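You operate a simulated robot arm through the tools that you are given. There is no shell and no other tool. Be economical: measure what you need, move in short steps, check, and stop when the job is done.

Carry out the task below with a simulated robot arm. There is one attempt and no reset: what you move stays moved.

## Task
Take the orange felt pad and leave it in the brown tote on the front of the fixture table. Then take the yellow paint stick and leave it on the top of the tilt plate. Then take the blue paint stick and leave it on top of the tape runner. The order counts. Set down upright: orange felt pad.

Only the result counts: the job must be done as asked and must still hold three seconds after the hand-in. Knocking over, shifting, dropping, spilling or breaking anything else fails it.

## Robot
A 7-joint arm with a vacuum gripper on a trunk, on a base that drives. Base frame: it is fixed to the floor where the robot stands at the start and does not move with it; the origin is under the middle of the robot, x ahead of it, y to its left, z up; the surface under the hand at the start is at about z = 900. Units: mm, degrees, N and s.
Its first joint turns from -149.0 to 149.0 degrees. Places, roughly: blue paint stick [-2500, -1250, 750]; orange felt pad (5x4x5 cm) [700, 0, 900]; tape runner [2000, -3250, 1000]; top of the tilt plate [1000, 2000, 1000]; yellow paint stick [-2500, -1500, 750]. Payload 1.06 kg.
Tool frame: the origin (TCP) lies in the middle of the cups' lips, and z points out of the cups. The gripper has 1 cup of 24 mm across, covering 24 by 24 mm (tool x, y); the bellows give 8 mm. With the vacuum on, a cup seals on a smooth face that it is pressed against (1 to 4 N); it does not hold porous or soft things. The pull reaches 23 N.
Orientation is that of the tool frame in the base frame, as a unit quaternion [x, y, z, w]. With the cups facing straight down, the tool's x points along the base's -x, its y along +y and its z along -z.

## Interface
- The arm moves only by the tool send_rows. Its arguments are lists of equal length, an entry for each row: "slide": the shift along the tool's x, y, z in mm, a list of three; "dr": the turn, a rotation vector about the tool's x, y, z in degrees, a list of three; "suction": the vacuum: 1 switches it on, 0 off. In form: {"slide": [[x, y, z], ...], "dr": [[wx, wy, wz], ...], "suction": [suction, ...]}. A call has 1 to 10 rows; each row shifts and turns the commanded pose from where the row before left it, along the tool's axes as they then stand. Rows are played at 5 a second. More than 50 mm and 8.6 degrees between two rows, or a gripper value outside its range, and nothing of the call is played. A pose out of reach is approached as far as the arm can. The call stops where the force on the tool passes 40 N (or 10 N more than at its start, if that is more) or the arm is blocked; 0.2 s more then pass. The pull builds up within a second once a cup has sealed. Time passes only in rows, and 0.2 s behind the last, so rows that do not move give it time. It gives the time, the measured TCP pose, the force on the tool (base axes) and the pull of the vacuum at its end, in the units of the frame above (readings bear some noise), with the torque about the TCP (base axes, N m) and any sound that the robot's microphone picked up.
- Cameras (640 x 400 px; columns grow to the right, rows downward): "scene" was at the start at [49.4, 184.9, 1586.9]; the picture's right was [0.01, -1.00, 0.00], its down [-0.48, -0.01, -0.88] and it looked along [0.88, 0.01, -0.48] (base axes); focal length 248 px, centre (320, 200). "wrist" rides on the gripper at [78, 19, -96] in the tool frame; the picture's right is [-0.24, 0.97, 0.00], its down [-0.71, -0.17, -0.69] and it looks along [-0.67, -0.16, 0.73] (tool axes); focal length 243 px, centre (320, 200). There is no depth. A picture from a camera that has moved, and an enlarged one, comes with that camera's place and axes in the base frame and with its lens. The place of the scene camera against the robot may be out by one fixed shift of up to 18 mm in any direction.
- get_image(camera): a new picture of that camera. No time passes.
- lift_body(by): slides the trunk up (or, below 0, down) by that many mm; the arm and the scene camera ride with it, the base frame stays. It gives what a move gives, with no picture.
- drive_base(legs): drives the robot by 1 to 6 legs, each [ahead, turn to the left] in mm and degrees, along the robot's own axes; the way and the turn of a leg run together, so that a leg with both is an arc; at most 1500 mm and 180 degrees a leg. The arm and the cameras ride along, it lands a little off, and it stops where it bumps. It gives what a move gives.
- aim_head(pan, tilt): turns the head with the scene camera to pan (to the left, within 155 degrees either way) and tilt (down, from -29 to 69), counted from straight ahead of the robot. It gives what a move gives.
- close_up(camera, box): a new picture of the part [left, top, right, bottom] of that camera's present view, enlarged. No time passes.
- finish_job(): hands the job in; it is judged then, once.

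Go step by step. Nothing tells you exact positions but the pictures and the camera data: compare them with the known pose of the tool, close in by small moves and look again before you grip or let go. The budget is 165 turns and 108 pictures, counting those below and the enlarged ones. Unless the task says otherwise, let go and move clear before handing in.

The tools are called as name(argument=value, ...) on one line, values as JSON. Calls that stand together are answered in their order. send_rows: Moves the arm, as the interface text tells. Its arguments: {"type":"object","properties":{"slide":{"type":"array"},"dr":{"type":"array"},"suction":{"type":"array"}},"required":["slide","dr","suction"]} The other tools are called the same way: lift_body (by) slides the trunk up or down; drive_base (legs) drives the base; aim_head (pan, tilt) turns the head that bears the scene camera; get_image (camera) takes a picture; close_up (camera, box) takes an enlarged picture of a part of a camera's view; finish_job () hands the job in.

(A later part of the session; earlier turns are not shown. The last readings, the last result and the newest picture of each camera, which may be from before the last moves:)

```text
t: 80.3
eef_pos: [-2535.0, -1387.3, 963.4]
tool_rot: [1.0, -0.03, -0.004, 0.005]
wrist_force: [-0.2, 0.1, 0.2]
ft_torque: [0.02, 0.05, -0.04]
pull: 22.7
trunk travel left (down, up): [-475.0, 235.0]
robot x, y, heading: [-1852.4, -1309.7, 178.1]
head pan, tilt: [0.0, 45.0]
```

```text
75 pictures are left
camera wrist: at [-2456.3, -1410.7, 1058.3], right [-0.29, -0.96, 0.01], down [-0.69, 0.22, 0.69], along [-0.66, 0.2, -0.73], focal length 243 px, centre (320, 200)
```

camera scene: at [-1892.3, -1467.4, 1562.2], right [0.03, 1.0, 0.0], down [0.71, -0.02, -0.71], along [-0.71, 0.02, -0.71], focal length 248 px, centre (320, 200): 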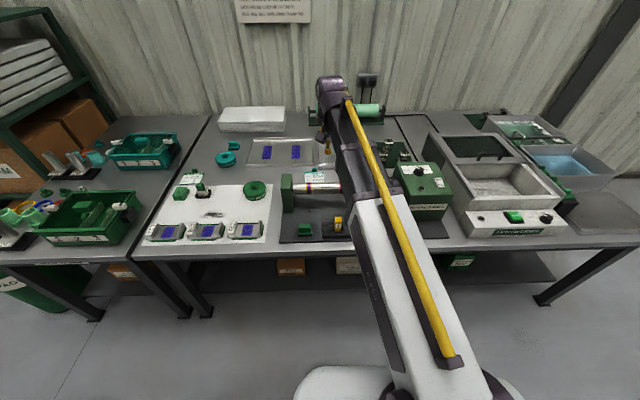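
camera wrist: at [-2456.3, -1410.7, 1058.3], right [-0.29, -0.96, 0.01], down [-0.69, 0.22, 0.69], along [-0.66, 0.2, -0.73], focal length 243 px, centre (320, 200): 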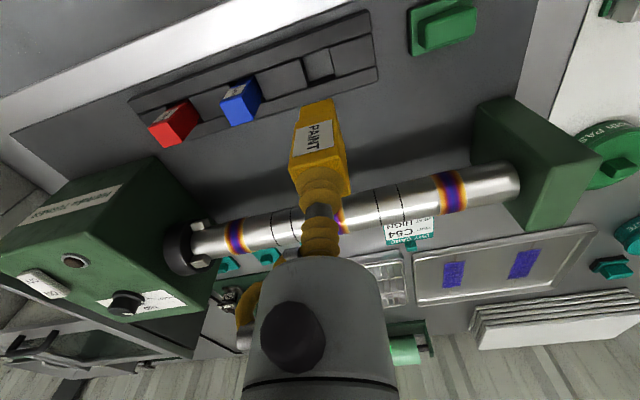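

The yellow stick is held firmly. I raise the trunk back, turn right and drive up the lane toward the left end of the fixture table where the tilt plate should be.

lift_body(by=200)

drive_base(legs=[[0, -90], [1500, 0]])

aim_head(pan=-30, tilt=20)

get_image(camera="scene")

get_image(camera="wrist")

```text
t: 82.5
eef_pos: [-2534.1, -1387.4, 1162.6]
tool_rot: [1.0, -0.03, -0.004, 0.005]
wrist_force: [-0.2, 1.0, -0.9]
ft_torque: [0.01, -0.03, 0.02]
pull: 22.6
trunk travel left (down, up): [-675.0, 35.0]
robot x, y, heading: [-1853.8, -1311.0, 178.0]
head pan, tilt: [0.0, 45.0]
```

```text
t: 93.9
eef_pos: [-1815.4, 876.3, 1163.4]
tool_rot: [-0.678, 0.735, 0.005, -0.001]
wrist_force: [-0.3, -0.5, -0.6]
ft_torque: [0.0, -0.05, -0.03]
pull: 22.5
trunk travel left (down, up): [-675.0, 35.0]
robot x, y, heading: [-1756.8, 196.9, 87.0]
head pan, tilt: [0.0, 45.0]
```

```text
t: 94.9
eef_pos: [-1815.3, 876.1, 1163.0]
tool_rot: [-0.678, 0.735, 0.006, -0.001]
wrist_force: [0.9, -0.5, -0.7]
ft_torque: [0.03, 0.03, 0.0]
pull: 23.0
trunk travel left (down, up): [-675.0, 35.0]
robot x, y, heading: [-1751.9, 196.4, 87.2]
head pan, tilt: [-30.0, 20.0]
```

```text
74 pictures are left
camera scene: at [-1871.5, 250.4, 1650.7], right [0.84, -0.54, 0.0], down [-0.19, -0.29, -0.94], along [0.51, 0.79, -0.34], focal length 248 px, centre (320, 200)
```

scene: 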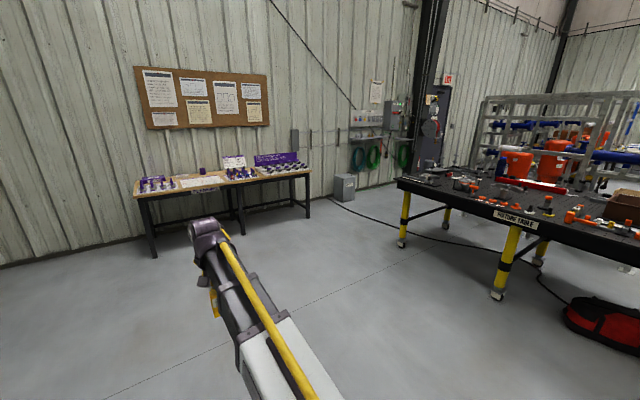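

```text
73 pictures are left
camera wrist: at [-1839.9, 798.0, 1258.0], right [-0.95, 0.31, 0.01], down [0.23, 0.69, 0.69], along [0.21, 0.66, -0.73], focal length 243 px, centre (320, 200)
```

wrist: 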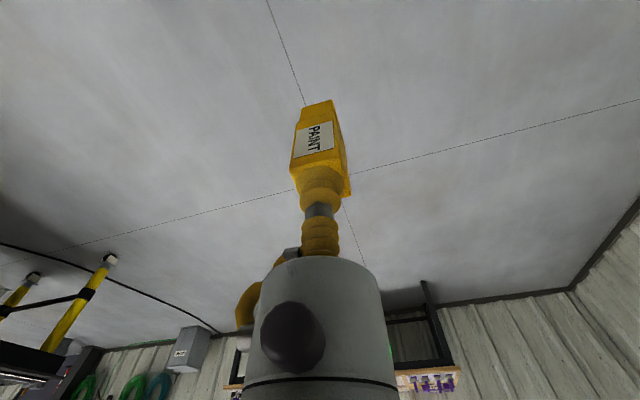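

The tilt plate sits at the left end of the fixture table; there's open floor past that end. I drive diagonally to beyond the table's left end and then look.

drive_base(legs=[[0, -32], [1500, 0], [1500, 0], [0, -55]])

aim_head(pan=-30, tilt=30)

get_image(camera="scene")

```text
t: 113.3
eef_pos: [656.1, 2733.0, 1162.6]
tool_rot: [0.024, 1.0, 0.004, 0.005]
wrist_force: [-0.8, -1.1, 0.0]
ft_torque: [0.03, 0.01, -0.05]
pull: 23.5
trunk travel left (down, up): [-675.0, 35.0]
robot x, y, heading: [-19.4, 2651.6, -1.2]
head pan, tilt: [-30.0, 20.0]
```

```text
t: 114.0
eef_pos: [656.1, 2732.2, 1161.5]
tool_rot: [0.025, 1.0, 0.004, 0.004]
wrist_force: [-0.2, -0.7, -0.5]
ft_torque: [0.0, 0.04, 0.02]
pull: 22.8
trunk travel left (down, up): [-675.0, 35.0]
robot x, y, heading: [-25.3, 2650.8, -1.4]
head pan, tilt: [-30.0, 30.0]
```

```text
72 pictures are left
camera scene: at [16.3, 2787.1, 1634.8], right [-0.52, -0.86, 0.0], down [-0.43, 0.26, -0.87], along [0.74, -0.45, -0.5], focal length 248 px, centre (320, 200)
```

scene: 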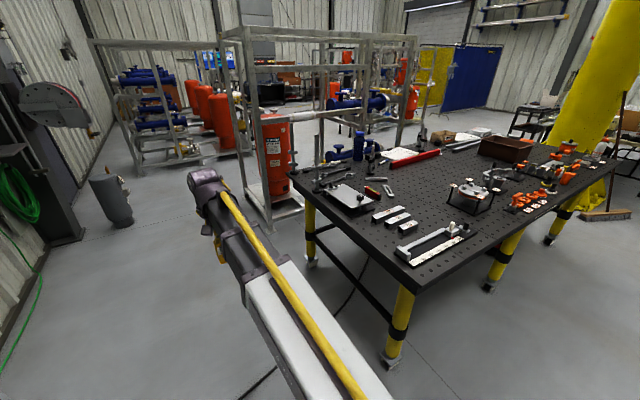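

close_up(camera="scene", box=[290, 150, 530, 300])

```text
2.67 times, centred on (410, 225) of scene
camera zoom: at [16.3, 2787.1, 1634.8], right [-0.52, -0.86, 0.0], down [-0.43, 0.26, -0.87], along [0.74, -0.45, -0.5], focal length 661 px, centre (80, 133)
```

zoom: 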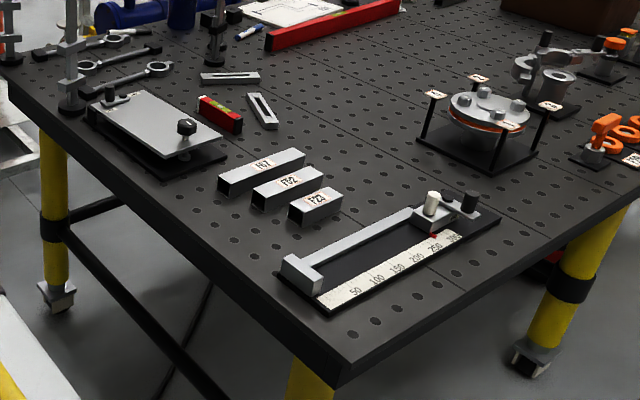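

The tilt plate is the grey inclined plate near (955, 2020) at the table's left end; a tall clamp post stands beside it near (1232, 2076). I'll stand off the table end, turn to face it, and then approach straight.

drive_base(legs=[[0, 15], [1000, 0], [0, -104]])

aim_head(pan=0, tilt=35)

get_image(camera="scene")

get_image(camera="wrist")

```text
t: 124.5
eef_pos: [1033.8, 2227.6, 1162.3]
tool_rot: [0.713, 0.701, 0.0, 0.005]
wrist_force: [-0.5, 0.4, -0.3]
ft_torque: [-0.03, -0.02, 0.01]
pull: 23.2
trunk travel left (down, up): [-675.0, 35.0]
robot x, y, heading: [929.1, 2899.9, -89.3]
head pan, tilt: [-30.0, 30.0]
```

```text
t: 125.4
eef_pos: [1032.5, 2227.9, 1162.8]
tool_rot: [0.713, 0.701, 0.0, 0.006]
wrist_force: [0.0, 0.6, -0.8]
ft_torque: [0.0, 0.0, -0.01]
pull: 22.9
trunk travel left (down, up): [-675.0, 35.0]
robot x, y, heading: [926.4, 2903.9, -89.4]
head pan, tilt: [0.0, 35.0]
```

```text
70 pictures are left
camera scene: at [1102.7, 2876.3, 1627.0], right [-1.0, -0.01, 0.0], down [-0.01, 0.57, -0.82], along [0.01, -0.82, -0.57], focal length 248 px, centre (320, 200)
```

scene: 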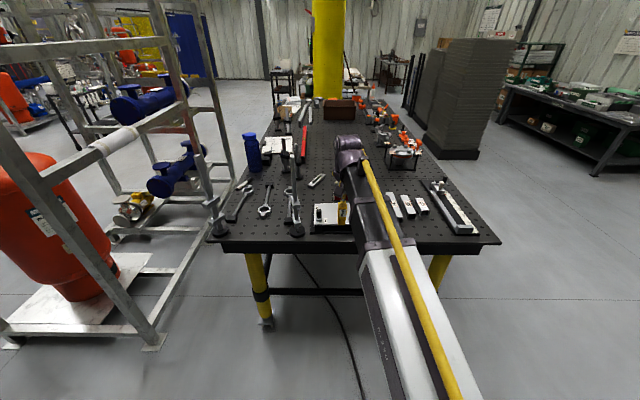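

```text
69 pictures are left
camera wrist: at [1052.3, 2305.8, 1258.0], right [0.97, -0.25, 0.01], down [-0.19, -0.7, 0.69], along [-0.17, -0.67, -0.73], focal length 243 px, centre (320, 200)
```

wrist: 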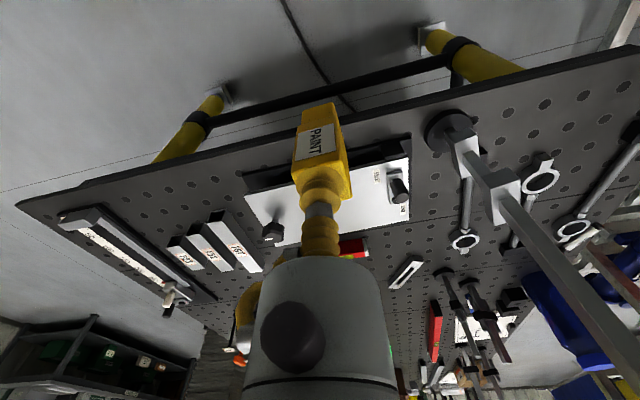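

The plate's top spans about x 870–1130, y 1935–2080. I drive 120 mm closer and shift the hand to look straight at the plate's tilt.

drive_base(legs=[[120, 0]])

close_up(camera="scene", box=[260, 170, 420, 270])

get_image(camera="wrist")

```text
t: 126.6
eef_pos: [1033.5, 2111.6, 1162.7]
tool_rot: [0.714, 0.7, 0.001, 0.005]
wrist_force: [0.4, 0.6, -0.6]
ft_torque: [0.0, 0.03, 0.03]
pull: 23.1
trunk travel left (down, up): [-675.0, 35.0]
robot x, y, heading: [930.3, 2787.7, -89.6]
head pan, tilt: [0.0, 35.0]
```

```text
4.00 times, centred on (340, 220) of scene
camera zoom: at [1103.9, 2760.1, 1626.9], right [-1.0, -0.01, 0.0], down [-0.01, 0.57, -0.82], along [0.01, -0.82, -0.57], focal length 991 px, centre (240, 120)
```

zoom: 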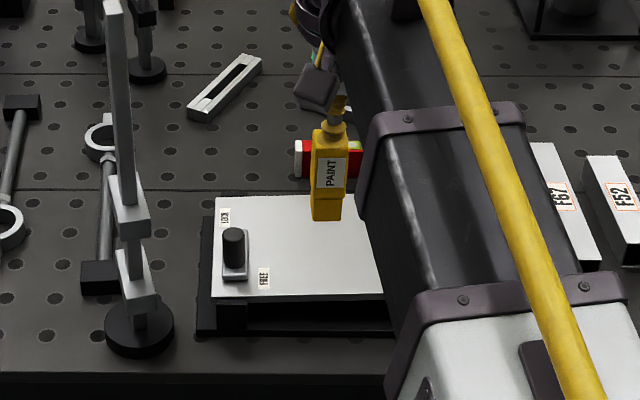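

```text
67 pictures are left
camera wrist: at [1052.2, 2189.8, 1257.7], right [0.97, -0.25, 0.01], down [-0.19, -0.7, 0.69], along [-0.17, -0.67, -0.73], focal length 243 px, centre (320, 200)
```

wrist: 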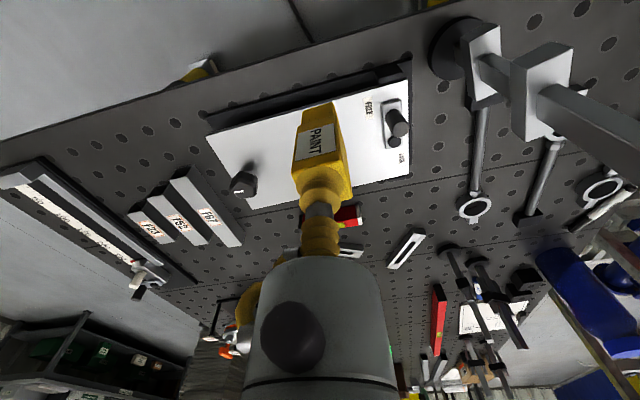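

The plate carries a LOCK/FREE latch, so I need to know its state before loading it. I zoom in.

close_up(camera="wrist", box=[340, 50, 440, 210])

close_up(camera="scene", box=[300, 210, 365, 260])

close_up(camera="wrist", box=[190, 50, 430, 220])

```text
2.50 times, centred on (390, 130) of wrist
camera zoom: at [1052.2, 2189.8, 1257.7], right [0.97, -0.25, 0.01], down [-0.19, -0.7, 0.69], along [-0.17, -0.67, -0.73], focal length 606 px, centre (145, 375)
```

zoom: 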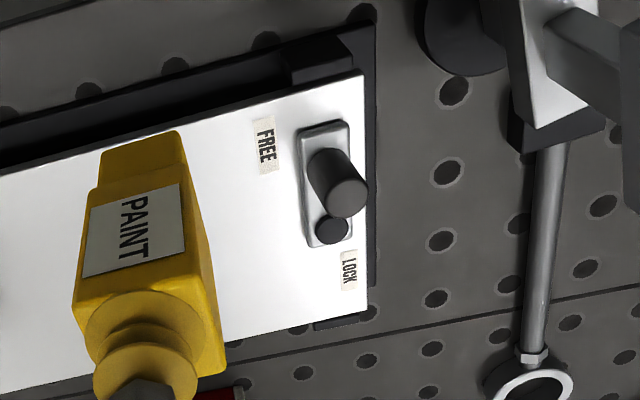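

```text
8.00 times, centred on (332, 235) of scene
camera zoom: at [1103.9, 2760.1, 1626.9], right [-1.0, -0.01, 0.0], down [-0.01, 0.57, -0.82], along [0.01, -0.82, -0.57], focal length 1982 px, centre (220, -80)
```

zoom: 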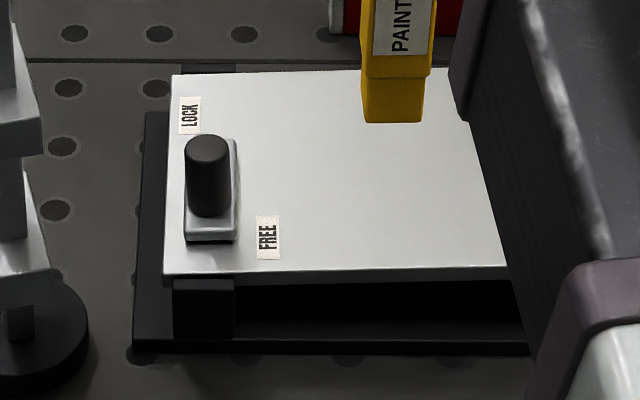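

```text
2.35 times, centred on (310, 135) of wrist
camera zoom: at [1052.2, 2189.8, 1257.7], right [0.97, -0.25, 0.01], down [-0.19, -0.7, 0.69], along [-0.17, -0.67, -0.73], focal length 571 px, centre (344, 353)
```

zoom: 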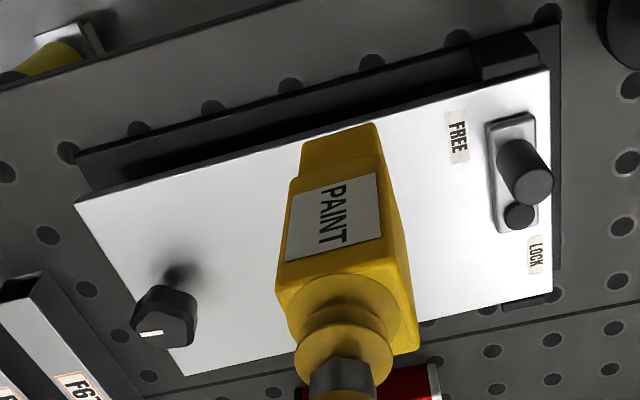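

send_rows(slide=[[0, 25, 20], [10, 0, 20], [10, 0, 20], [0, 0, 0]], dr=[[0, 0, 0], [0, 0, 0], [0, 0, 0], [0, 0, 0]], suction=[1, 1, 1, 1])

close_up(camera="wrist", box=[320, 0, 480, 160])

get_image(camera="wrist")

```text
t: 127.6
eef_pos: [1060.0, 2131.5, 1101.4]
tool_rot: [0.714, 0.7, 0.001, 0.006]
wrist_force: [0.6, -0.4, -0.3]
ft_torque: [-0.02, -0.03, 0.01]
pull: 22.8
trunk travel left (down, up): [-675.0, 35.0]
robot x, y, heading: [926.3, 2789.5, -89.3]
head pan, tilt: [0.0, 35.0]
```

```text
2.50 times, centred on (400, 80) of wrist
camera zoom: at [1079.0, 2209.7, 1197.1], right [0.97, -0.25, 0.01], down [-0.19, -0.7, 0.69], along [-0.17, -0.67, -0.72], focal length 606 px, centre (120, 500)
```

zoom: 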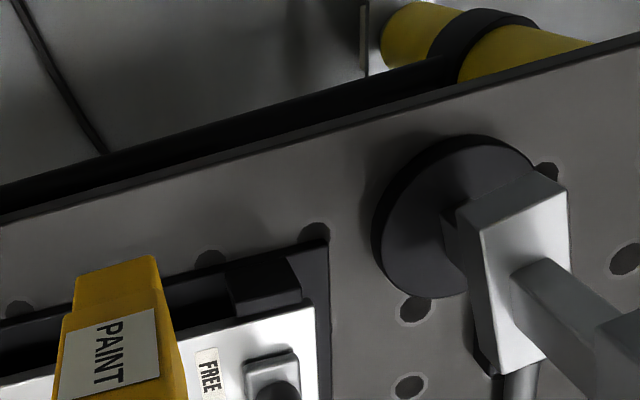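

```text
62 pictures are left
camera wrist: at [1079.0, 2209.7, 1197.1], right [0.97, -0.25, 0.01], down [-0.19, -0.7, 0.69], along [-0.17, -0.67, -0.72], focal length 243 px, centre (320, 200)
```

wrist: 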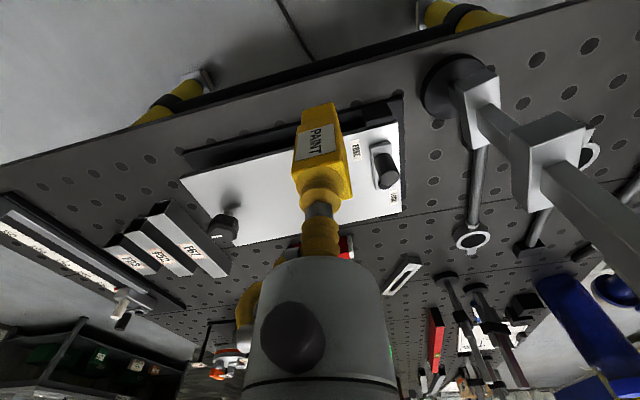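

close_up(camera="wrist", box=[340, 120, 420, 220])

close_up(camera="wrist", box=[170, 140, 290, 260])

```text
4.00 times, centred on (380, 170) of wrist
camera zoom: at [1079.0, 2209.7, 1197.1], right [0.97, -0.25, 0.01], down [-0.19, -0.7, 0.69], along [-0.17, -0.67, -0.72], focal length 970 px, centre (80, 320)
```

zoom: 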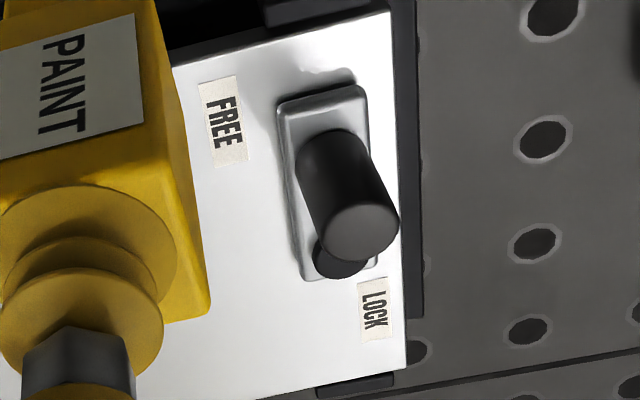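

```text
3.33 times, centred on (230, 200) of wrist
camera zoom: at [1079.0, 2209.7, 1197.1], right [0.97, -0.25, 0.01], down [-0.19, -0.7, 0.69], along [-0.17, -0.67, -0.72], focal length 809 px, centre (620, 200)
```

zoom: 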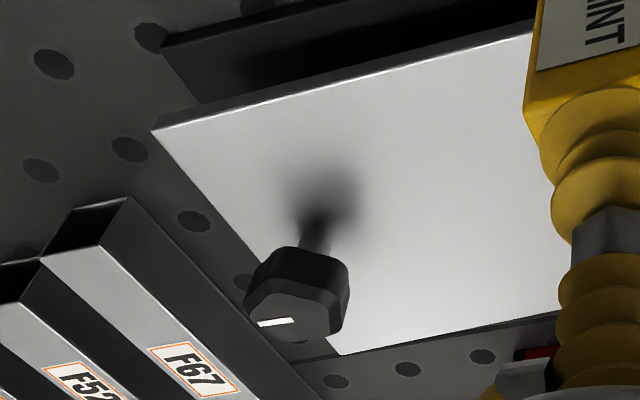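

The latch sits nearer FREE or LOCK ambiguously, so I want a side view under the plate. I back off, lower the trunk and look at the mechanism level-on with the scene camera.

drive_base(legs=[[-350, 0]])

lift_body(by=-450)

aim_head(pan=0, tilt=10)

get_image(camera="scene")

```text
t: 129.9
eef_pos: [1055.8, 2477.8, 1102.3]
tool_rot: [0.714, 0.7, 0.0, 0.006]
wrist_force: [0.7, 0.1, -1.3]
ft_torque: [0.01, 0.0, 0.02]
pull: 23.2
trunk travel left (down, up): [-675.0, 35.0]
robot x, y, heading: [924.3, 3134.9, -89.4]
head pan, tilt: [0.0, 35.0]
```

```text
refused: -450 is not a number from -400 to 400
```

```text
t: 130.8
eef_pos: [1054.9, 2477.1, 1102.3]
tool_rot: [0.714, 0.7, 0.001, 0.005]
wrist_force: [-0.6, 0.6, -0.8]
ft_torque: [0.02, -0.01, -0.01]
pull: 23.2
trunk travel left (down, up): [-675.0, 35.0]
robot x, y, heading: [926.0, 3135.2, -89.4]
head pan, tilt: [0.0, 10.0]
```

```text
59 pictures are left
camera scene: at [1101.0, 3101.4, 1667.0], right [-1.0, -0.01, 0.0], down [0.0, 0.17, -0.98], along [0.01, -0.98, -0.17], focal length 248 px, centre (320, 200)
```

scene: 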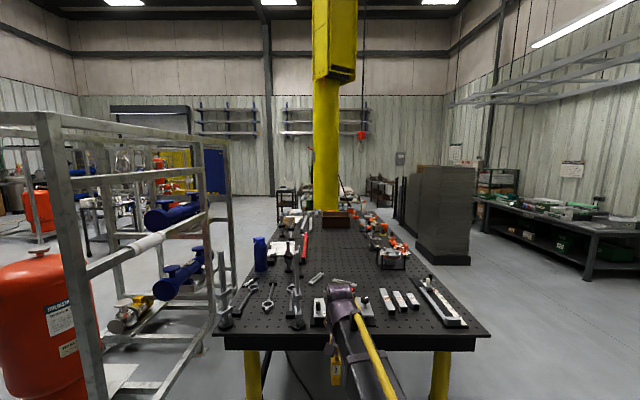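

lift_body(by=-400)

lift_body(by=-150)

get_image(camera="scene")

```text
t: 134.6
eef_pos: [1055.7, 2477.9, 702.7]
tool_rot: [0.714, 0.7, 0.001, 0.006]
wrist_force: [0.2, 1.2, -1.1]
ft_torque: [0.0, -0.02, -0.02]
pull: 23.3
trunk travel left (down, up): [-275.0, 435.0]
robot x, y, heading: [929.9, 3133.3, -89.4]
head pan, tilt: [0.0, 10.0]
```

```text
t: 136.4
eef_pos: [1056.1, 2477.7, 551.8]
tool_rot: [0.714, 0.7, 0.001, 0.005]
wrist_force: [0.0, 0.7, 0.4]
ft_torque: [0.01, 0.01, 0.0]
pull: 22.4
trunk travel left (down, up): [-125.0, 585.0]
robot x, y, heading: [924.4, 3133.2, -89.7]
head pan, tilt: [0.0, 10.0]
```

```text
58 pictures are left
camera scene: at [1101.0, 3101.4, 1117.1], right [-1.0, -0.01, 0.0], down [0.0, 0.17, -0.98], along [0.01, -0.98, -0.17], focal length 248 px, centre (320, 200)
```

scene: 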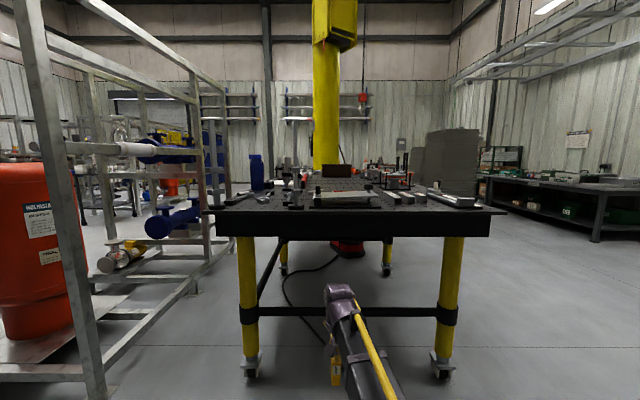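

close_up(camera="scene", box=[300, 175, 390, 220])

```text
7.11 times, centred on (345, 198) of scene
camera zoom: at [1101.0, 3101.4, 1117.1], right [-1.0, -0.01, 0.0], down [0.0, 0.17, -0.98], along [0.01, -0.98, -0.17], focal length 1762 px, centre (142, 218)
```

zoom: 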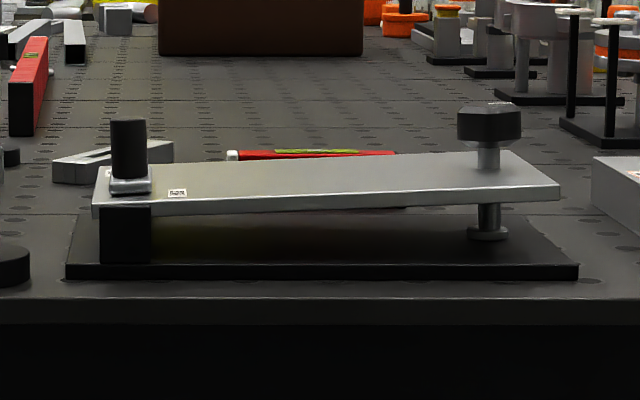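

The side view settles it: the plate is hinged on a block at +x and rests on an adjusting screw at -x, tilted only ~2°, so it's supported at both ends and I'll leave the latch alone. I return to working height and approach again, to set the stick at about (1035, 2000).

lift_body(by=400)

lift_body(by=150)

drive_base(legs=[[340, 0]])

aim_head(pan=0, tilt=35)

```text
t: 140.2
eef_pos: [1054.9, 2478.3, 952.7]
tool_rot: [0.714, 0.7, 0.0, 0.006]
wrist_force: [0.2, -0.3, -0.2]
ft_torque: [-0.01, -0.01, -0.01]
pull: 22.4
trunk travel left (down, up): [-525.0, 185.0]
robot x, y, heading: [928.7, 3135.7, -89.3]
head pan, tilt: [0.0, 10.0]
```

```text
t: 141.9
eef_pos: [1054.2, 2477.4, 1102.7]
tool_rot: [0.715, 0.7, 0.001, 0.006]
wrist_force: [-0.3, 0.5, -1.0]
ft_torque: [0.01, 0.0, 0.01]
pull: 23.2
trunk travel left (down, up): [-675.0, 35.0]
robot x, y, heading: [927.7, 3133.3, -89.4]
head pan, tilt: [0.0, 10.0]
```

```text
t: 144.2
eef_pos: [1053.8, 2131.4, 1102.7]
tool_rot: [0.716, 0.698, 0.001, 0.005]
wrist_force: [0.3, -0.4, -1.1]
ft_torque: [0.02, -0.03, 0.01]
pull: 23.3
trunk travel left (down, up): [-675.0, 35.0]
robot x, y, heading: [926.1, 2784.0, -90.0]
head pan, tilt: [0.0, 10.0]
```

```text
t: 145.1
eef_pos: [1055.2, 2131.1, 1103.0]
tool_rot: [0.716, 0.698, 0.001, 0.005]
wrist_force: [-0.2, -0.6, -0.3]
ft_torque: [0.01, -0.03, -0.01]
pull: 22.9
trunk travel left (down, up): [-675.0, 35.0]
robot x, y, heading: [929.0, 2786.7, -89.6]
head pan, tilt: [0.0, 35.0]
```

send_rows(slide=[[-30, -10, 0], [-35, -7, 0], [-35, 0, 0], [-30, 0, 0], [0, 0, 15], [0, 0, 15], [0, 0, 0]], dr=[[0, 0, 0], [0, 0, 0], [0, 0, 0], [0, 0, 0], [0, 0, 0], [0, 0, 0], [0, 0, 0]], suction=[1, 1, 1, 1, 1, 1, 1])

get_image(camera="wrist")

close_up(camera="scene", box=[260, 170, 420, 270])

```text
t: 146.7
eef_pos: [1035.4, 1999.0, 1072.9]
tool_rot: [0.716, 0.699, 0.0, 0.007]
wrist_force: [-0.3, -0.6, -0.5]
ft_torque: [-0.02, 0.0, -0.03]
pull: 22.6
trunk travel left (down, up): [-675.0, 35.0]
robot x, y, heading: [929.4, 2785.0, -90.0]
head pan, tilt: [0.0, 35.0]
```

```text
56 pictures are left
camera wrist: at [1055.0, 2077.7, 1167.8], right [0.97, -0.26, 0.01], down [-0.19, -0.7, 0.69], along [-0.17, -0.67, -0.73], focal length 243 px, centre (320, 200)
```

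wrist: 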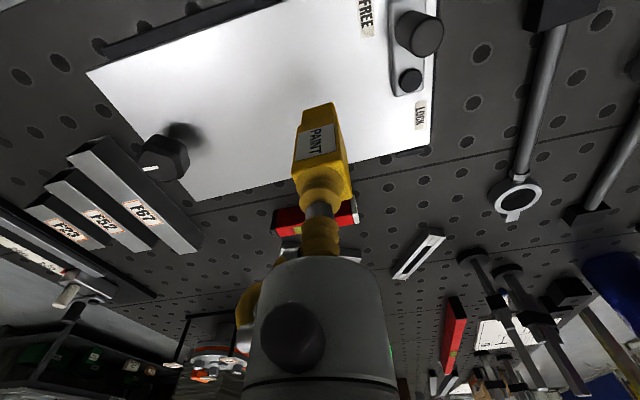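

```text
4.00 times, centred on (340, 220) of scene
camera zoom: at [1102.7, 2758.5, 1626.9], right [-1.0, 0.0, 0.0], down [0.0, 0.57, -0.82], along [0.0, -0.82, -0.57], focal length 991 px, centre (240, 120)
```

zoom: 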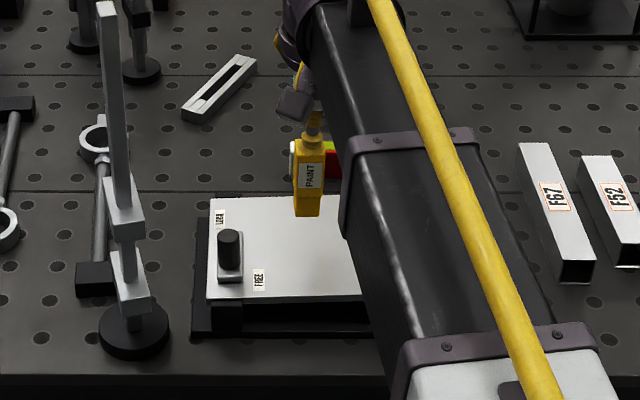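

The target point is well inside the plate, 75 mm from its far edge. I lower to just above and then step until contact.

send_rows(slide=[[0, 0, 15], [0, 0, 12], [0, 0, 6], [0, 0, 2], [0, 0, 0]], dr=[[0, 0, 0], [0, 0, 0], [0, 0, 0], [0, 0, 0], [0, 0, 0]], suction=[1, 1, 1, 1, 1])

close_up(camera="wrist", box=[240, 60, 400, 220])

```text
t: 147.9
eef_pos: [1035.5, 1997.8, 1039.0]
tool_rot: [0.716, 0.698, 0.0, 0.006]
wrist_force: [0.5, 0.6, -0.5]
ft_torque: [-0.03, 0.01, -0.01]
pull: 22.9
trunk travel left (down, up): [-675.0, 35.0]
robot x, y, heading: [929.0, 2789.5, -89.6]
head pan, tilt: [0.0, 35.0]
```

```text
2.50 times, centred on (320, 140) of wrist
camera zoom: at [1055.2, 2076.6, 1133.7], right [0.97, -0.26, 0.01], down [-0.19, -0.7, 0.69], along [-0.17, -0.67, -0.73], focal length 606 px, centre (320, 350)
```

zoom: 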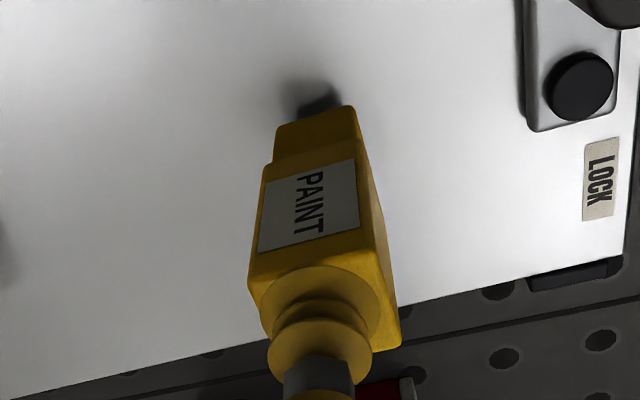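

send_rows(slide=[[0, 0, 3], [0, 0, 0], [0, 0, 0]], dr=[[0, 0, 0], [0, 0, 0], [0, 0, 0]], suction=[1, 1, 1])

send_rows(slide=[[0, 0, 3], [0, 0, 0], [0, 0, 0]], dr=[[0, 0, 0], [0, 0, 0], [0, 0, 0]], suction=[1, 1, 1])

send_rows(slide=[[0, 0, 2], [0, 0, 0], [0, 0, 0]], dr=[[0, 0, 0], [0, 0, 0], [0, 0, 0]], suction=[1, 1, 1])

close_up(camera="wrist", box=[240, 60, 400, 220])

```text
t: 148.7
eef_pos: [1035.1, 1999.3, 1035.2]
tool_rot: [0.716, 0.698, 0.0, 0.006]
wrist_force: [0.4, -0.3, -0.6]
ft_torque: [0.0, 0.02, -0.03]
pull: 23.1
trunk travel left (down, up): [-675.0, 35.0]
robot x, y, heading: [928.2, 2788.1, -89.9]
head pan, tilt: [0.0, 35.0]
```

```text
t: 149.5
eef_pos: [1035.4, 1997.9, 1032.7]
tool_rot: [0.716, 0.698, 0.0, 0.006]
wrist_force: [-0.2, -0.3, 0.2]
ft_torque: [0.04, 0.0, 0.04]
pull: 22.5
trunk travel left (down, up): [-675.0, 35.0]
robot x, y, heading: [928.0, 2785.3, -89.8]
head pan, tilt: [0.0, 35.0]
```

```text
t: 150.3
eef_pos: [1037.3, 1999.4, 1030.7]
tool_rot: [0.716, 0.698, 0.0, 0.005]
wrist_force: [-0.3, 0.4, 0.2]
ft_torque: [-0.03, 0.01, -0.01]
pull: 22.7
trunk travel left (down, up): [-675.0, 35.0]
robot x, y, heading: [928.3, 2783.5, -89.8]
head pan, tilt: [0.0, 35.0]
```

```text
2.50 times, centred on (320, 140) of wrist
camera zoom: at [1056.0, 2077.1, 1124.9], right [0.97, -0.26, 0.01], down [-0.19, -0.7, 0.69], along [-0.17, -0.67, -0.73], focal length 606 px, centre (320, 350)
```

zoom: 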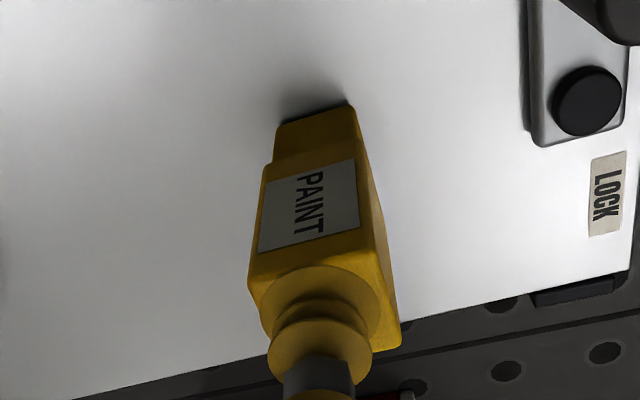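

send_rows(slide=[[0, 0, 2], [0, 0, 0], [0, 0, 0]], dr=[[0, 0, 0], [0, 0, 0], [0, 0, 0]], suction=[1, 1, 1])

send_rows(slide=[[0, 0, 1.5], [0, 0, 0], [0, 0, 0]], dr=[[0, 0, 0], [0, 0, 0], [0, 0, 0]], suction=[1, 1, 1])

```text
t: 151.1
eef_pos: [1035.7, 1999.8, 1027.2]
tool_rot: [0.716, 0.699, 0.001, 0.005]
wrist_force: [-0.2, 0.0, -0.2]
ft_torque: [0.0, -0.02, -0.06]
pull: 23.3
trunk travel left (down, up): [-675.0, 35.0]
robot x, y, heading: [931.8, 2785.5, -89.8]
head pan, tilt: [0.0, 35.0]
```

```text
t: 151.9
eef_pos: [1037.2, 2000.2, 1026.5]
tool_rot: [0.716, 0.698, 0.001, 0.006]
wrist_force: [1.1, -0.6, 5.6]
ft_torque: [0.01, 0.05, 0.0]
pull: 23.1
trunk travel left (down, up): [-675.0, 35.0]
robot x, y, heading: [927.2, 2785.0, -89.8]
head pan, tilt: [0.0, 35.0]
```

Contact (5.6 N). I release, dwell, and rise straight up slowly.

send_rows(slide=[[0, 0, 0.5], [0, 0, 0], [0, 0, 0], [0, 0, 0], [0, 0, 0], [0, 0, 0], [0, 0, -2], [0, 0, -3], [0, 0, -5], [0, 0, -10]], dr=[[0, 0, 0], [0, 0, 0], [0, 0, 0], [0, 0, 0], [0, 0, 0], [0, 0, 0], [0, 0, 0], [0, 0, 0], [0, 0, 0], [0, 0, 0]], suction=[1, 0, 0, 0, 0, 0, 0, 0, 0, 0])

send_rows(slide=[[0, 0, -20], [0, 0, -30], [0, 0, -40], [0, 0, -30]], dr=[[0, 0, 0], [0, 0, 0], [0, 0, 0], [0, 0, 0]], suction=[0, 0, 0, 0])

get_image(camera="wrist")

```text
t: 154.1
eef_pos: [1036.9, 2000.9, 1045.6]
tool_rot: [0.716, 0.699, 0.001, 0.006]
wrist_force: [-0.5, -0.3, -0.8]
ft_torque: [0.01, -0.01, -0.01]
pull: 0.1
trunk travel left (down, up): [-675.0, 35.0]
robot x, y, heading: [926.2, 2783.8, -89.8]
head pan, tilt: [0.0, 35.0]
```

```text
t: 155.1
eef_pos: [1034.5, 1997.2, 1163.4]
tool_rot: [0.716, 0.698, 0.001, 0.005]
wrist_force: [0.5, 0.3, -0.2]
ft_torque: [0.03, 0.0, -0.01]
pull: 0.1
trunk travel left (down, up): [-675.0, 35.0]
robot x, y, heading: [929.8, 2783.7, -89.9]
head pan, tilt: [0.0, 35.0]
```

```text
52 pictures are left
camera wrist: at [1054.0, 2075.8, 1258.8], right [0.97, -0.26, 0.01], down [-0.19, -0.7, 0.69], along [-0.17, -0.67, -0.73], focal length 243 px, centre (320, 200)
```

wrist: 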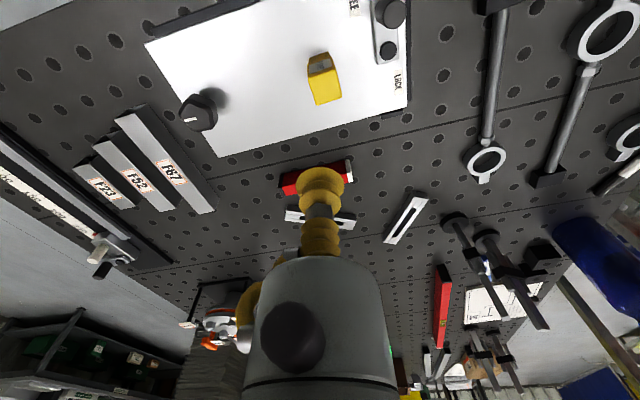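

The yellow stick stands stably on the plate. I back away and return toward the paint bench for the blue stick, checking position on the way.

drive_base(legs=[[-350, 0], [0, -74.5], [1068, 0], [0, 42]])

get_image(camera="scene")

```text
t: 167.5
eef_pos: [-401.4, 2084.8, 1162.9]
tool_rot: [0.875, 0.484, -0.001, 0.006]
wrist_force: [-0.8, 0.2, -0.6]
ft_torque: [0.03, -0.03, -0.02]
pull: 0.1
trunk travel left (down, up): [-675.0, 35.0]
robot x, y, heading: [-88.8, 2814.6, -120.4]
head pan, tilt: [0.0, 35.0]
```

```text
51 pictures are left
camera scene: at [40.9, 2706.3, 1626.9], right [-0.86, 0.51, 0.0], down [0.29, 0.49, -0.82], along [-0.42, -0.7, -0.57], focal length 248 px, centre (320, 200)
```

scene: 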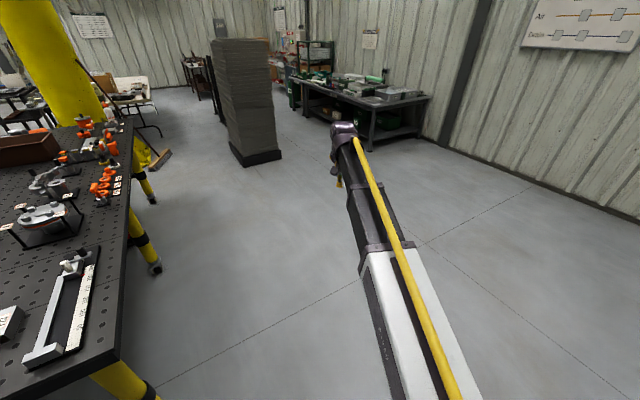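

drive_base(legs=[[0, -2], [1500, 0], [1500, 0], [156, 0], [0, 30]])

get_image(camera="scene")

```text
t: 184.7
eef_pos: [-1810.1, -568.1, 1163.2]
tool_rot: [0.751, 0.66, 0.0, 0.006]
wrist_force: [0.2, -0.4, -0.4]
ft_torque: [-0.01, -0.01, -0.01]
pull: 0.0
trunk travel left (down, up): [-675.0, 35.0]
robot x, y, heading: [-1831.6, 228.3, -95.9]
head pan, tilt: [0.0, 35.0]
```

```text
50 pictures are left
camera scene: at [-1663.6, 181.9, 1626.9], right [-0.99, 0.1, 0.0], down [0.06, 0.57, -0.82], along [-0.08, -0.81, -0.57], focal length 248 px, centre (320, 200)
```

scene: 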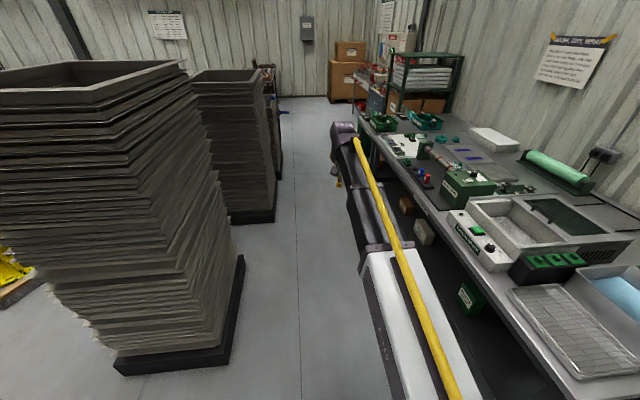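

drive_base(legs=[[0, 5], [1500, 0], [30, 0], [0, -91]])

get_image(camera="wrist")

```text
t: 197.1
eef_pos: [-2661.8, -1410.5, 1163.6]
tool_rot: [0.999, -0.039, -0.003, 0.004]
wrist_force: [0.4, -0.5, 0.4]
ft_torque: [-0.01, 0.0, -0.03]
pull: 0.1
trunk travel left (down, up): [-675.0, 35.0]
robot x, y, heading: [-1868.3, -1347.4, 177.1]
head pan, tilt: [0.0, 35.0]
```

```text
49 pictures are left
camera wrist: at [-2585.0, -1435.9, 1258.5], right [-0.31, -0.95, 0.01], down [-0.69, 0.23, 0.69], along [-0.66, 0.21, -0.73], focal length 243 px, centre (320, 200)
```

wrist: 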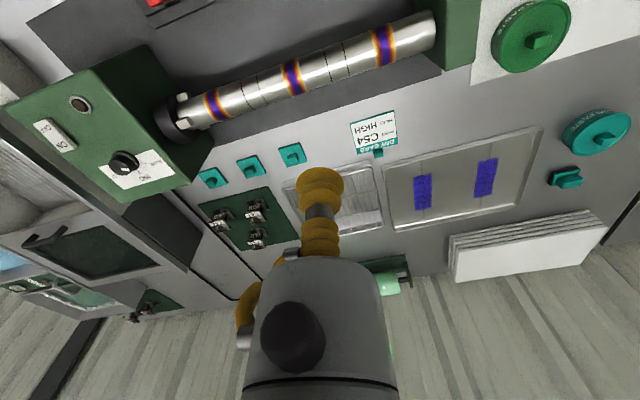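

send_rows(slide=[[30, -30, 0], [30, -30, 0], [30, -30, 0], [29, -30, 0], [0, 0, 0]], dr=[[0, 0, 0], [0, 0, 0], [0, 0, 0], [0, 0, 0], [0, 0, 0]], suction=[0, 0, 0, 0, 0])

lift_body(by=-200)

get_image(camera="wrist")

close_up(camera="wrist", box=[220, 0, 420, 125])

```text
t: 198.3
eef_pos: [-2535.4, -1299.4, 1161.0]
tool_rot: [0.999, -0.039, -0.003, 0.004]
wrist_force: [0.0, -0.8, -1.2]
ft_torque: [0.01, -0.01, 0.03]
pull: 0.0
trunk travel left (down, up): [-675.0, 35.0]
robot x, y, heading: [-1870.3, -1346.1, 177.1]
head pan, tilt: [0.0, 35.0]
```

```text
t: 200.5
eef_pos: [-2535.3, -1298.9, 959.7]
tool_rot: [0.999, -0.039, -0.004, 0.005]
wrist_force: [0.1, -0.5, 0.3]
ft_torque: [0.05, 0.02, -0.02]
pull: 0.0
trunk travel left (down, up): [-475.0, 235.0]
robot x, y, heading: [-1869.4, -1348.1, 177.0]
head pan, tilt: [0.0, 35.0]
```

```text
48 pictures are left
camera wrist: at [-2457.8, -1324.4, 1055.4], right [-0.31, -0.95, 0.01], down [-0.69, 0.23, 0.69], along [-0.66, 0.21, -0.73], focal length 243 px, centre (320, 200)
```

wrist: 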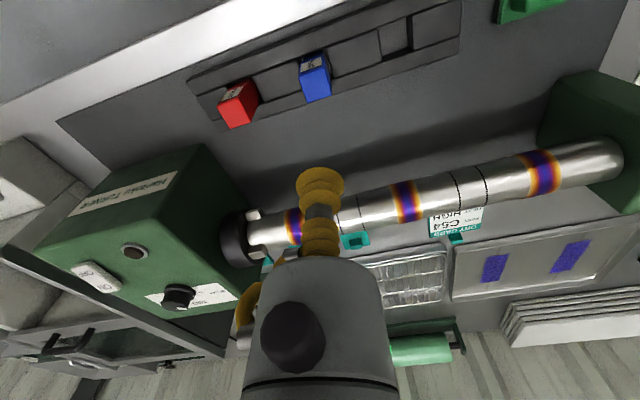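

```text
3.20 times, centred on (320, 62) of wrist
camera zoom: at [-2457.8, -1324.4, 1055.4], right [-0.31, -0.95, 0.01], down [-0.69, 0.23, 0.69], along [-0.66, 0.21, -0.73], focal length 776 px, centre (320, 640)
```

zoom: 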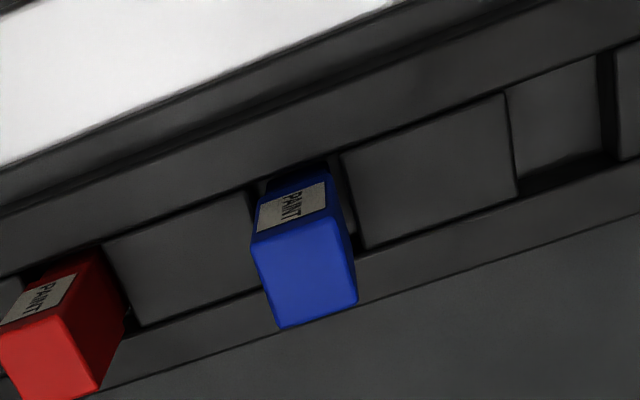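

Blue stick top is at about (-2534, -1297, 808). I descend, verify, and seal.

send_rows(slide=[[0, -2, 30], [0, 0, 40], [0, 0, 30], [0, 0, 15], [0, 0, 0]], dr=[[0, 0, 0], [0, 0, 0], [0, 0, 0], [0, 0, 0], [0, 0, 0]], suction=[0, 0, 0, 0, 0])

close_up(camera="wrist", box=[220, 60, 420, 210])

```text
t: 201.7
eef_pos: [-2534.5, -1299.3, 845.5]
tool_rot: [0.999, -0.038, -0.003, 0.004]
wrist_force: [0.3, -0.1, 0.3]
ft_torque: [-0.01, -0.01, 0.03]
pull: 0.1
trunk travel left (down, up): [-475.0, 235.0]
robot x, y, heading: [-1868.8, -1347.6, 176.9]
head pan, tilt: [0.0, 35.0]
```

```text
2.67 times, centred on (320, 135) of wrist
camera zoom: at [-2458.1, -1324.7, 940.4], right [-0.31, -0.95, 0.01], down [-0.69, 0.23, 0.69], along [-0.66, 0.21, -0.72], focal length 647 px, centre (320, 373)
```

zoom: 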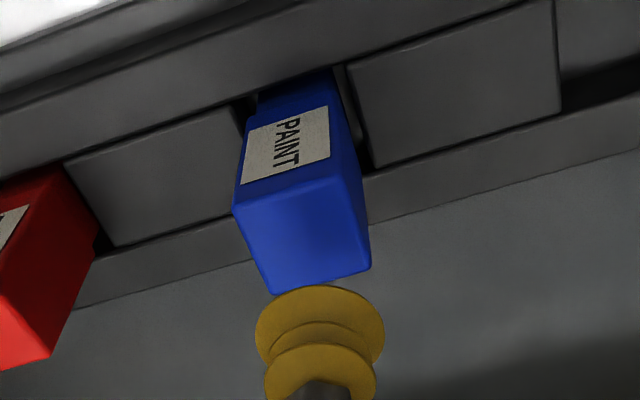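

send_rows(slide=[[-2, -4, 15], [0, 0, 15], [0, 0, 3], [0, 0, 1], [0, 0, 0]], dr=[[0, 0, 0], [0, 0, 0], [0, 0, 0], [0, 0, 0], [0, 0, 0]], suction=[1, 1, 1, 1, 1])

```text
t: 202.9
eef_pos: [-2538.5, -1293.7, 811.0]
tool_rot: [0.999, -0.039, -0.004, 0.005]
wrist_force: [0.2, 0.1, -0.3]
ft_torque: [0.01, 0.01, 0.01]
pull: 22.8
trunk travel left (down, up): [-475.0, 235.0]
robot x, y, heading: [-1867.5, -1344.9, 177.2]
head pan, tilt: [0.0, 35.0]
```

Sealed. I lift it straight out of the slot and then scan toward the tape runner's side.

send_rows(slide=[[0, 0, -5], [0, 0, -8], [0, 0, -10], [0, 0, -10], [0, 0, -15], [0, 0, -20], [0, 0, -25], [0, 0, -30], [0, 0, -30], [0, 0, 0]], dr=[[0, 0, 0], [0, 0, 0], [0, 0, 0], [0, 0, 0], [0, 0, 0], [0, 0, 0], [0, 0, 0], [0, 0, 0], [0, 0, 0], [0, 0, 0]], suction=[1, 1, 1, 1, 1, 1, 1, 1, 1, 1])

lift_body(by=200)

aim_head(pan=110, tilt=20)

get_image(camera="scene")

get_image(camera="wrist")

```text
t: 205.1
eef_pos: [-2538.1, -1294.7, 964.8]
tool_rot: [0.999, -0.038, -0.004, 0.004]
wrist_force: [0.2, 0.6, -0.6]
ft_torque: [0.02, -0.04, -0.04]
pull: 23.3
trunk travel left (down, up): [-475.0, 235.0]
robot x, y, heading: [-1867.8, -1347.2, 176.9]
head pan, tilt: [0.0, 35.0]
```

```text
t: 207.3
eef_pos: [-2537.9, -1294.5, 1163.4]
tool_rot: [0.999, -0.039, -0.003, 0.004]
wrist_force: [0.0, 0.3, -0.3]
ft_torque: [0.02, 0.02, -0.02]
pull: 22.9
trunk travel left (down, up): [-675.0, 35.0]
robot x, y, heading: [-1870.3, -1347.7, 177.0]
head pan, tilt: [0.0, 35.0]
```

```text
t: 209.1
eef_pos: [-2537.3, -1295.2, 1165.3]
tool_rot: [0.999, -0.038, -0.004, 0.004]
wrist_force: [-0.3, 0.8, -0.4]
ft_torque: [0.0, 0.03, -0.01]
pull: 22.6
trunk travel left (down, up): [-675.0, 35.0]
robot x, y, heading: [-1867.0, -1347.0, 177.4]
head pan, tilt: [110.0, 20.0]
```

```text
45 pictures are left
camera scene: at [-1800.6, -1594.8, 1650.8], right [-0.96, -0.3, 0.0], down [-0.1, 0.33, -0.94], along [0.28, -0.9, -0.34], focal length 248 px, centre (320, 200)
```

scene: 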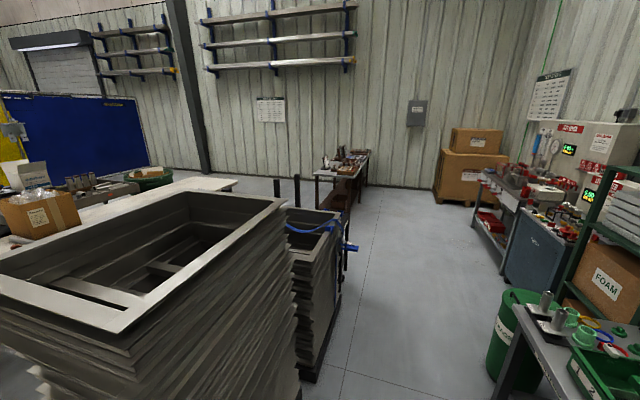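

```text
44 pictures are left
camera wrist: at [-2461.1, -1319.9, 1259.6], right [-0.31, -0.95, 0.01], down [-0.69, 0.23, 0.69], along [-0.66, 0.21, -0.73], focal length 243 px, centre (320, 200)
```

wrist: 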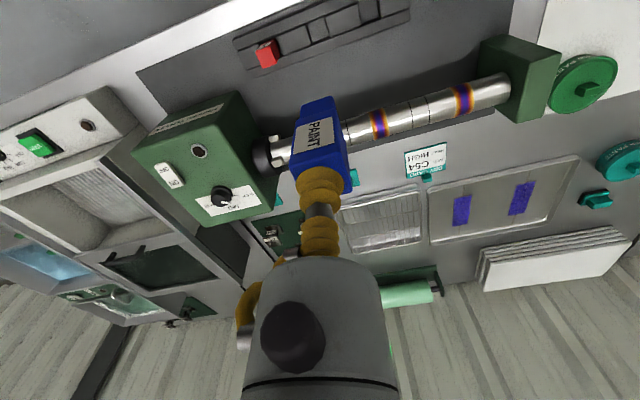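

The blue stick is held. The tape runner should be on the packing tables to the southeast; I zoom in there to plan a route.

aim_head(pan=145, tilt=15)

get_image(camera="scene")

```text
t: 210.2
eef_pos: [-2539.1, -1294.8, 1164.5]
tool_rot: [0.999, -0.039, -0.004, 0.005]
wrist_force: [-0.2, 0.2, -1.0]
ft_torque: [0.0, 0.0, -0.01]
pull: 23.3
trunk travel left (down, up): [-675.0, 35.0]
robot x, y, heading: [-1870.3, -1348.1, 177.1]
head pan, tilt: [145.0, 15.0]
```

```text
43 pictures are left
camera scene: at [-1754.4, -1563.2, 1658.9], right [-0.61, -0.79, 0.0], down [-0.2, 0.16, -0.97], along [0.76, -0.59, -0.26], focal length 248 px, centre (320, 200)
```

scene: 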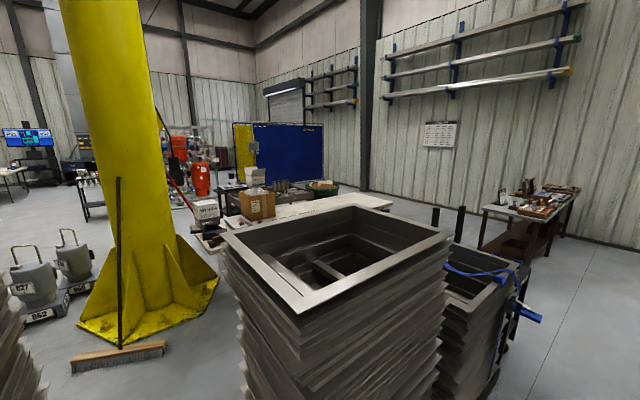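

close_up(camera="scene", box=[180, 140, 400, 260])

```text
2.91 times, centred on (290, 200) of scene
camera zoom: at [-1754.4, -1563.2, 1658.9], right [-0.61, -0.79, 0.0], down [-0.2, 0.16, -0.97], along [0.76, -0.59, -0.26], focal length 721 px, centre (407, 200)
```

zoom: 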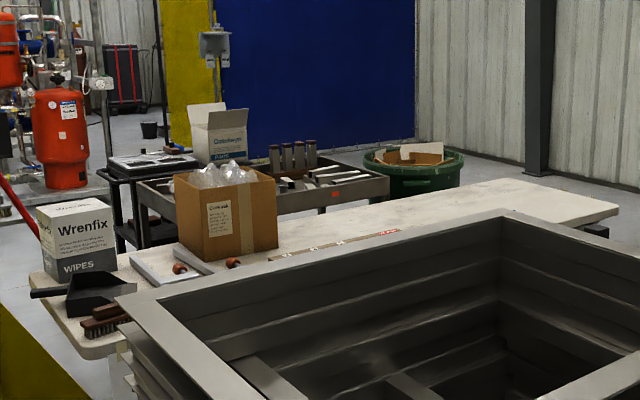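

The white table and column block the direct way, so I'll go south along the lane; a blue clamp handle sticks out of the second stack around x≈-1670, so I keep closer to the bench side. Turning and looking first.

drive_base(legs=[[0, 83], [450, 0]])

aim_head(pan=10, tilt=25)

get_image(camera="scene")

```text
t: 216.3
eef_pos: [-2097.8, -2437.7, 1164.8]
tool_rot: [0.78, 0.625, 0.0, 0.006]
wrist_force: [-0.9, 0.1, -0.1]
ft_torque: [0.0, 0.03, -0.01]
pull: 23.5
trunk travel left (down, up): [-675.0, 35.0]
robot x, y, heading: [-1952.1, -1785.8, -101.0]
head pan, tilt: [145.0, 15.0]
```

```text
t: 218.5
eef_pos: [-2096.4, -2437.3, 1164.8]
tool_rot: [0.78, 0.626, 0.001, 0.006]
wrist_force: [0.1, -0.5, -0.8]
ft_torque: [0.01, -0.02, -0.01]
pull: 23.2
trunk travel left (down, up): [-675.0, 35.0]
robot x, y, heading: [-1951.4, -1781.0, -101.0]
head pan, tilt: [10.0, 25.0]
```

```text
41 pictures are left
camera scene: at [-1773.7, -1848.6, 1642.7], right [-1.0, 0.02, 0.0], down [0.01, 0.42, -0.91], along [-0.01, -0.91, -0.42], focal length 248 px, centre (320, 200)
```

scene: 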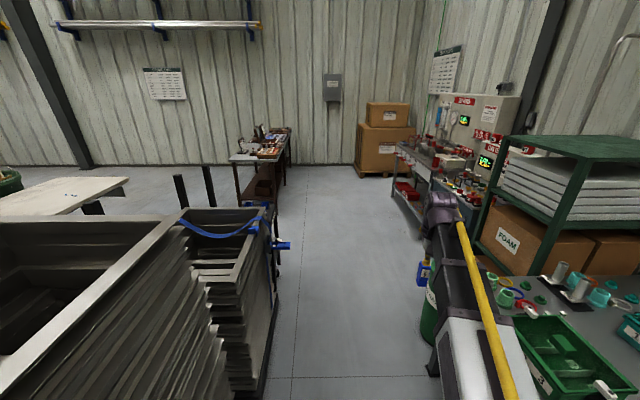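

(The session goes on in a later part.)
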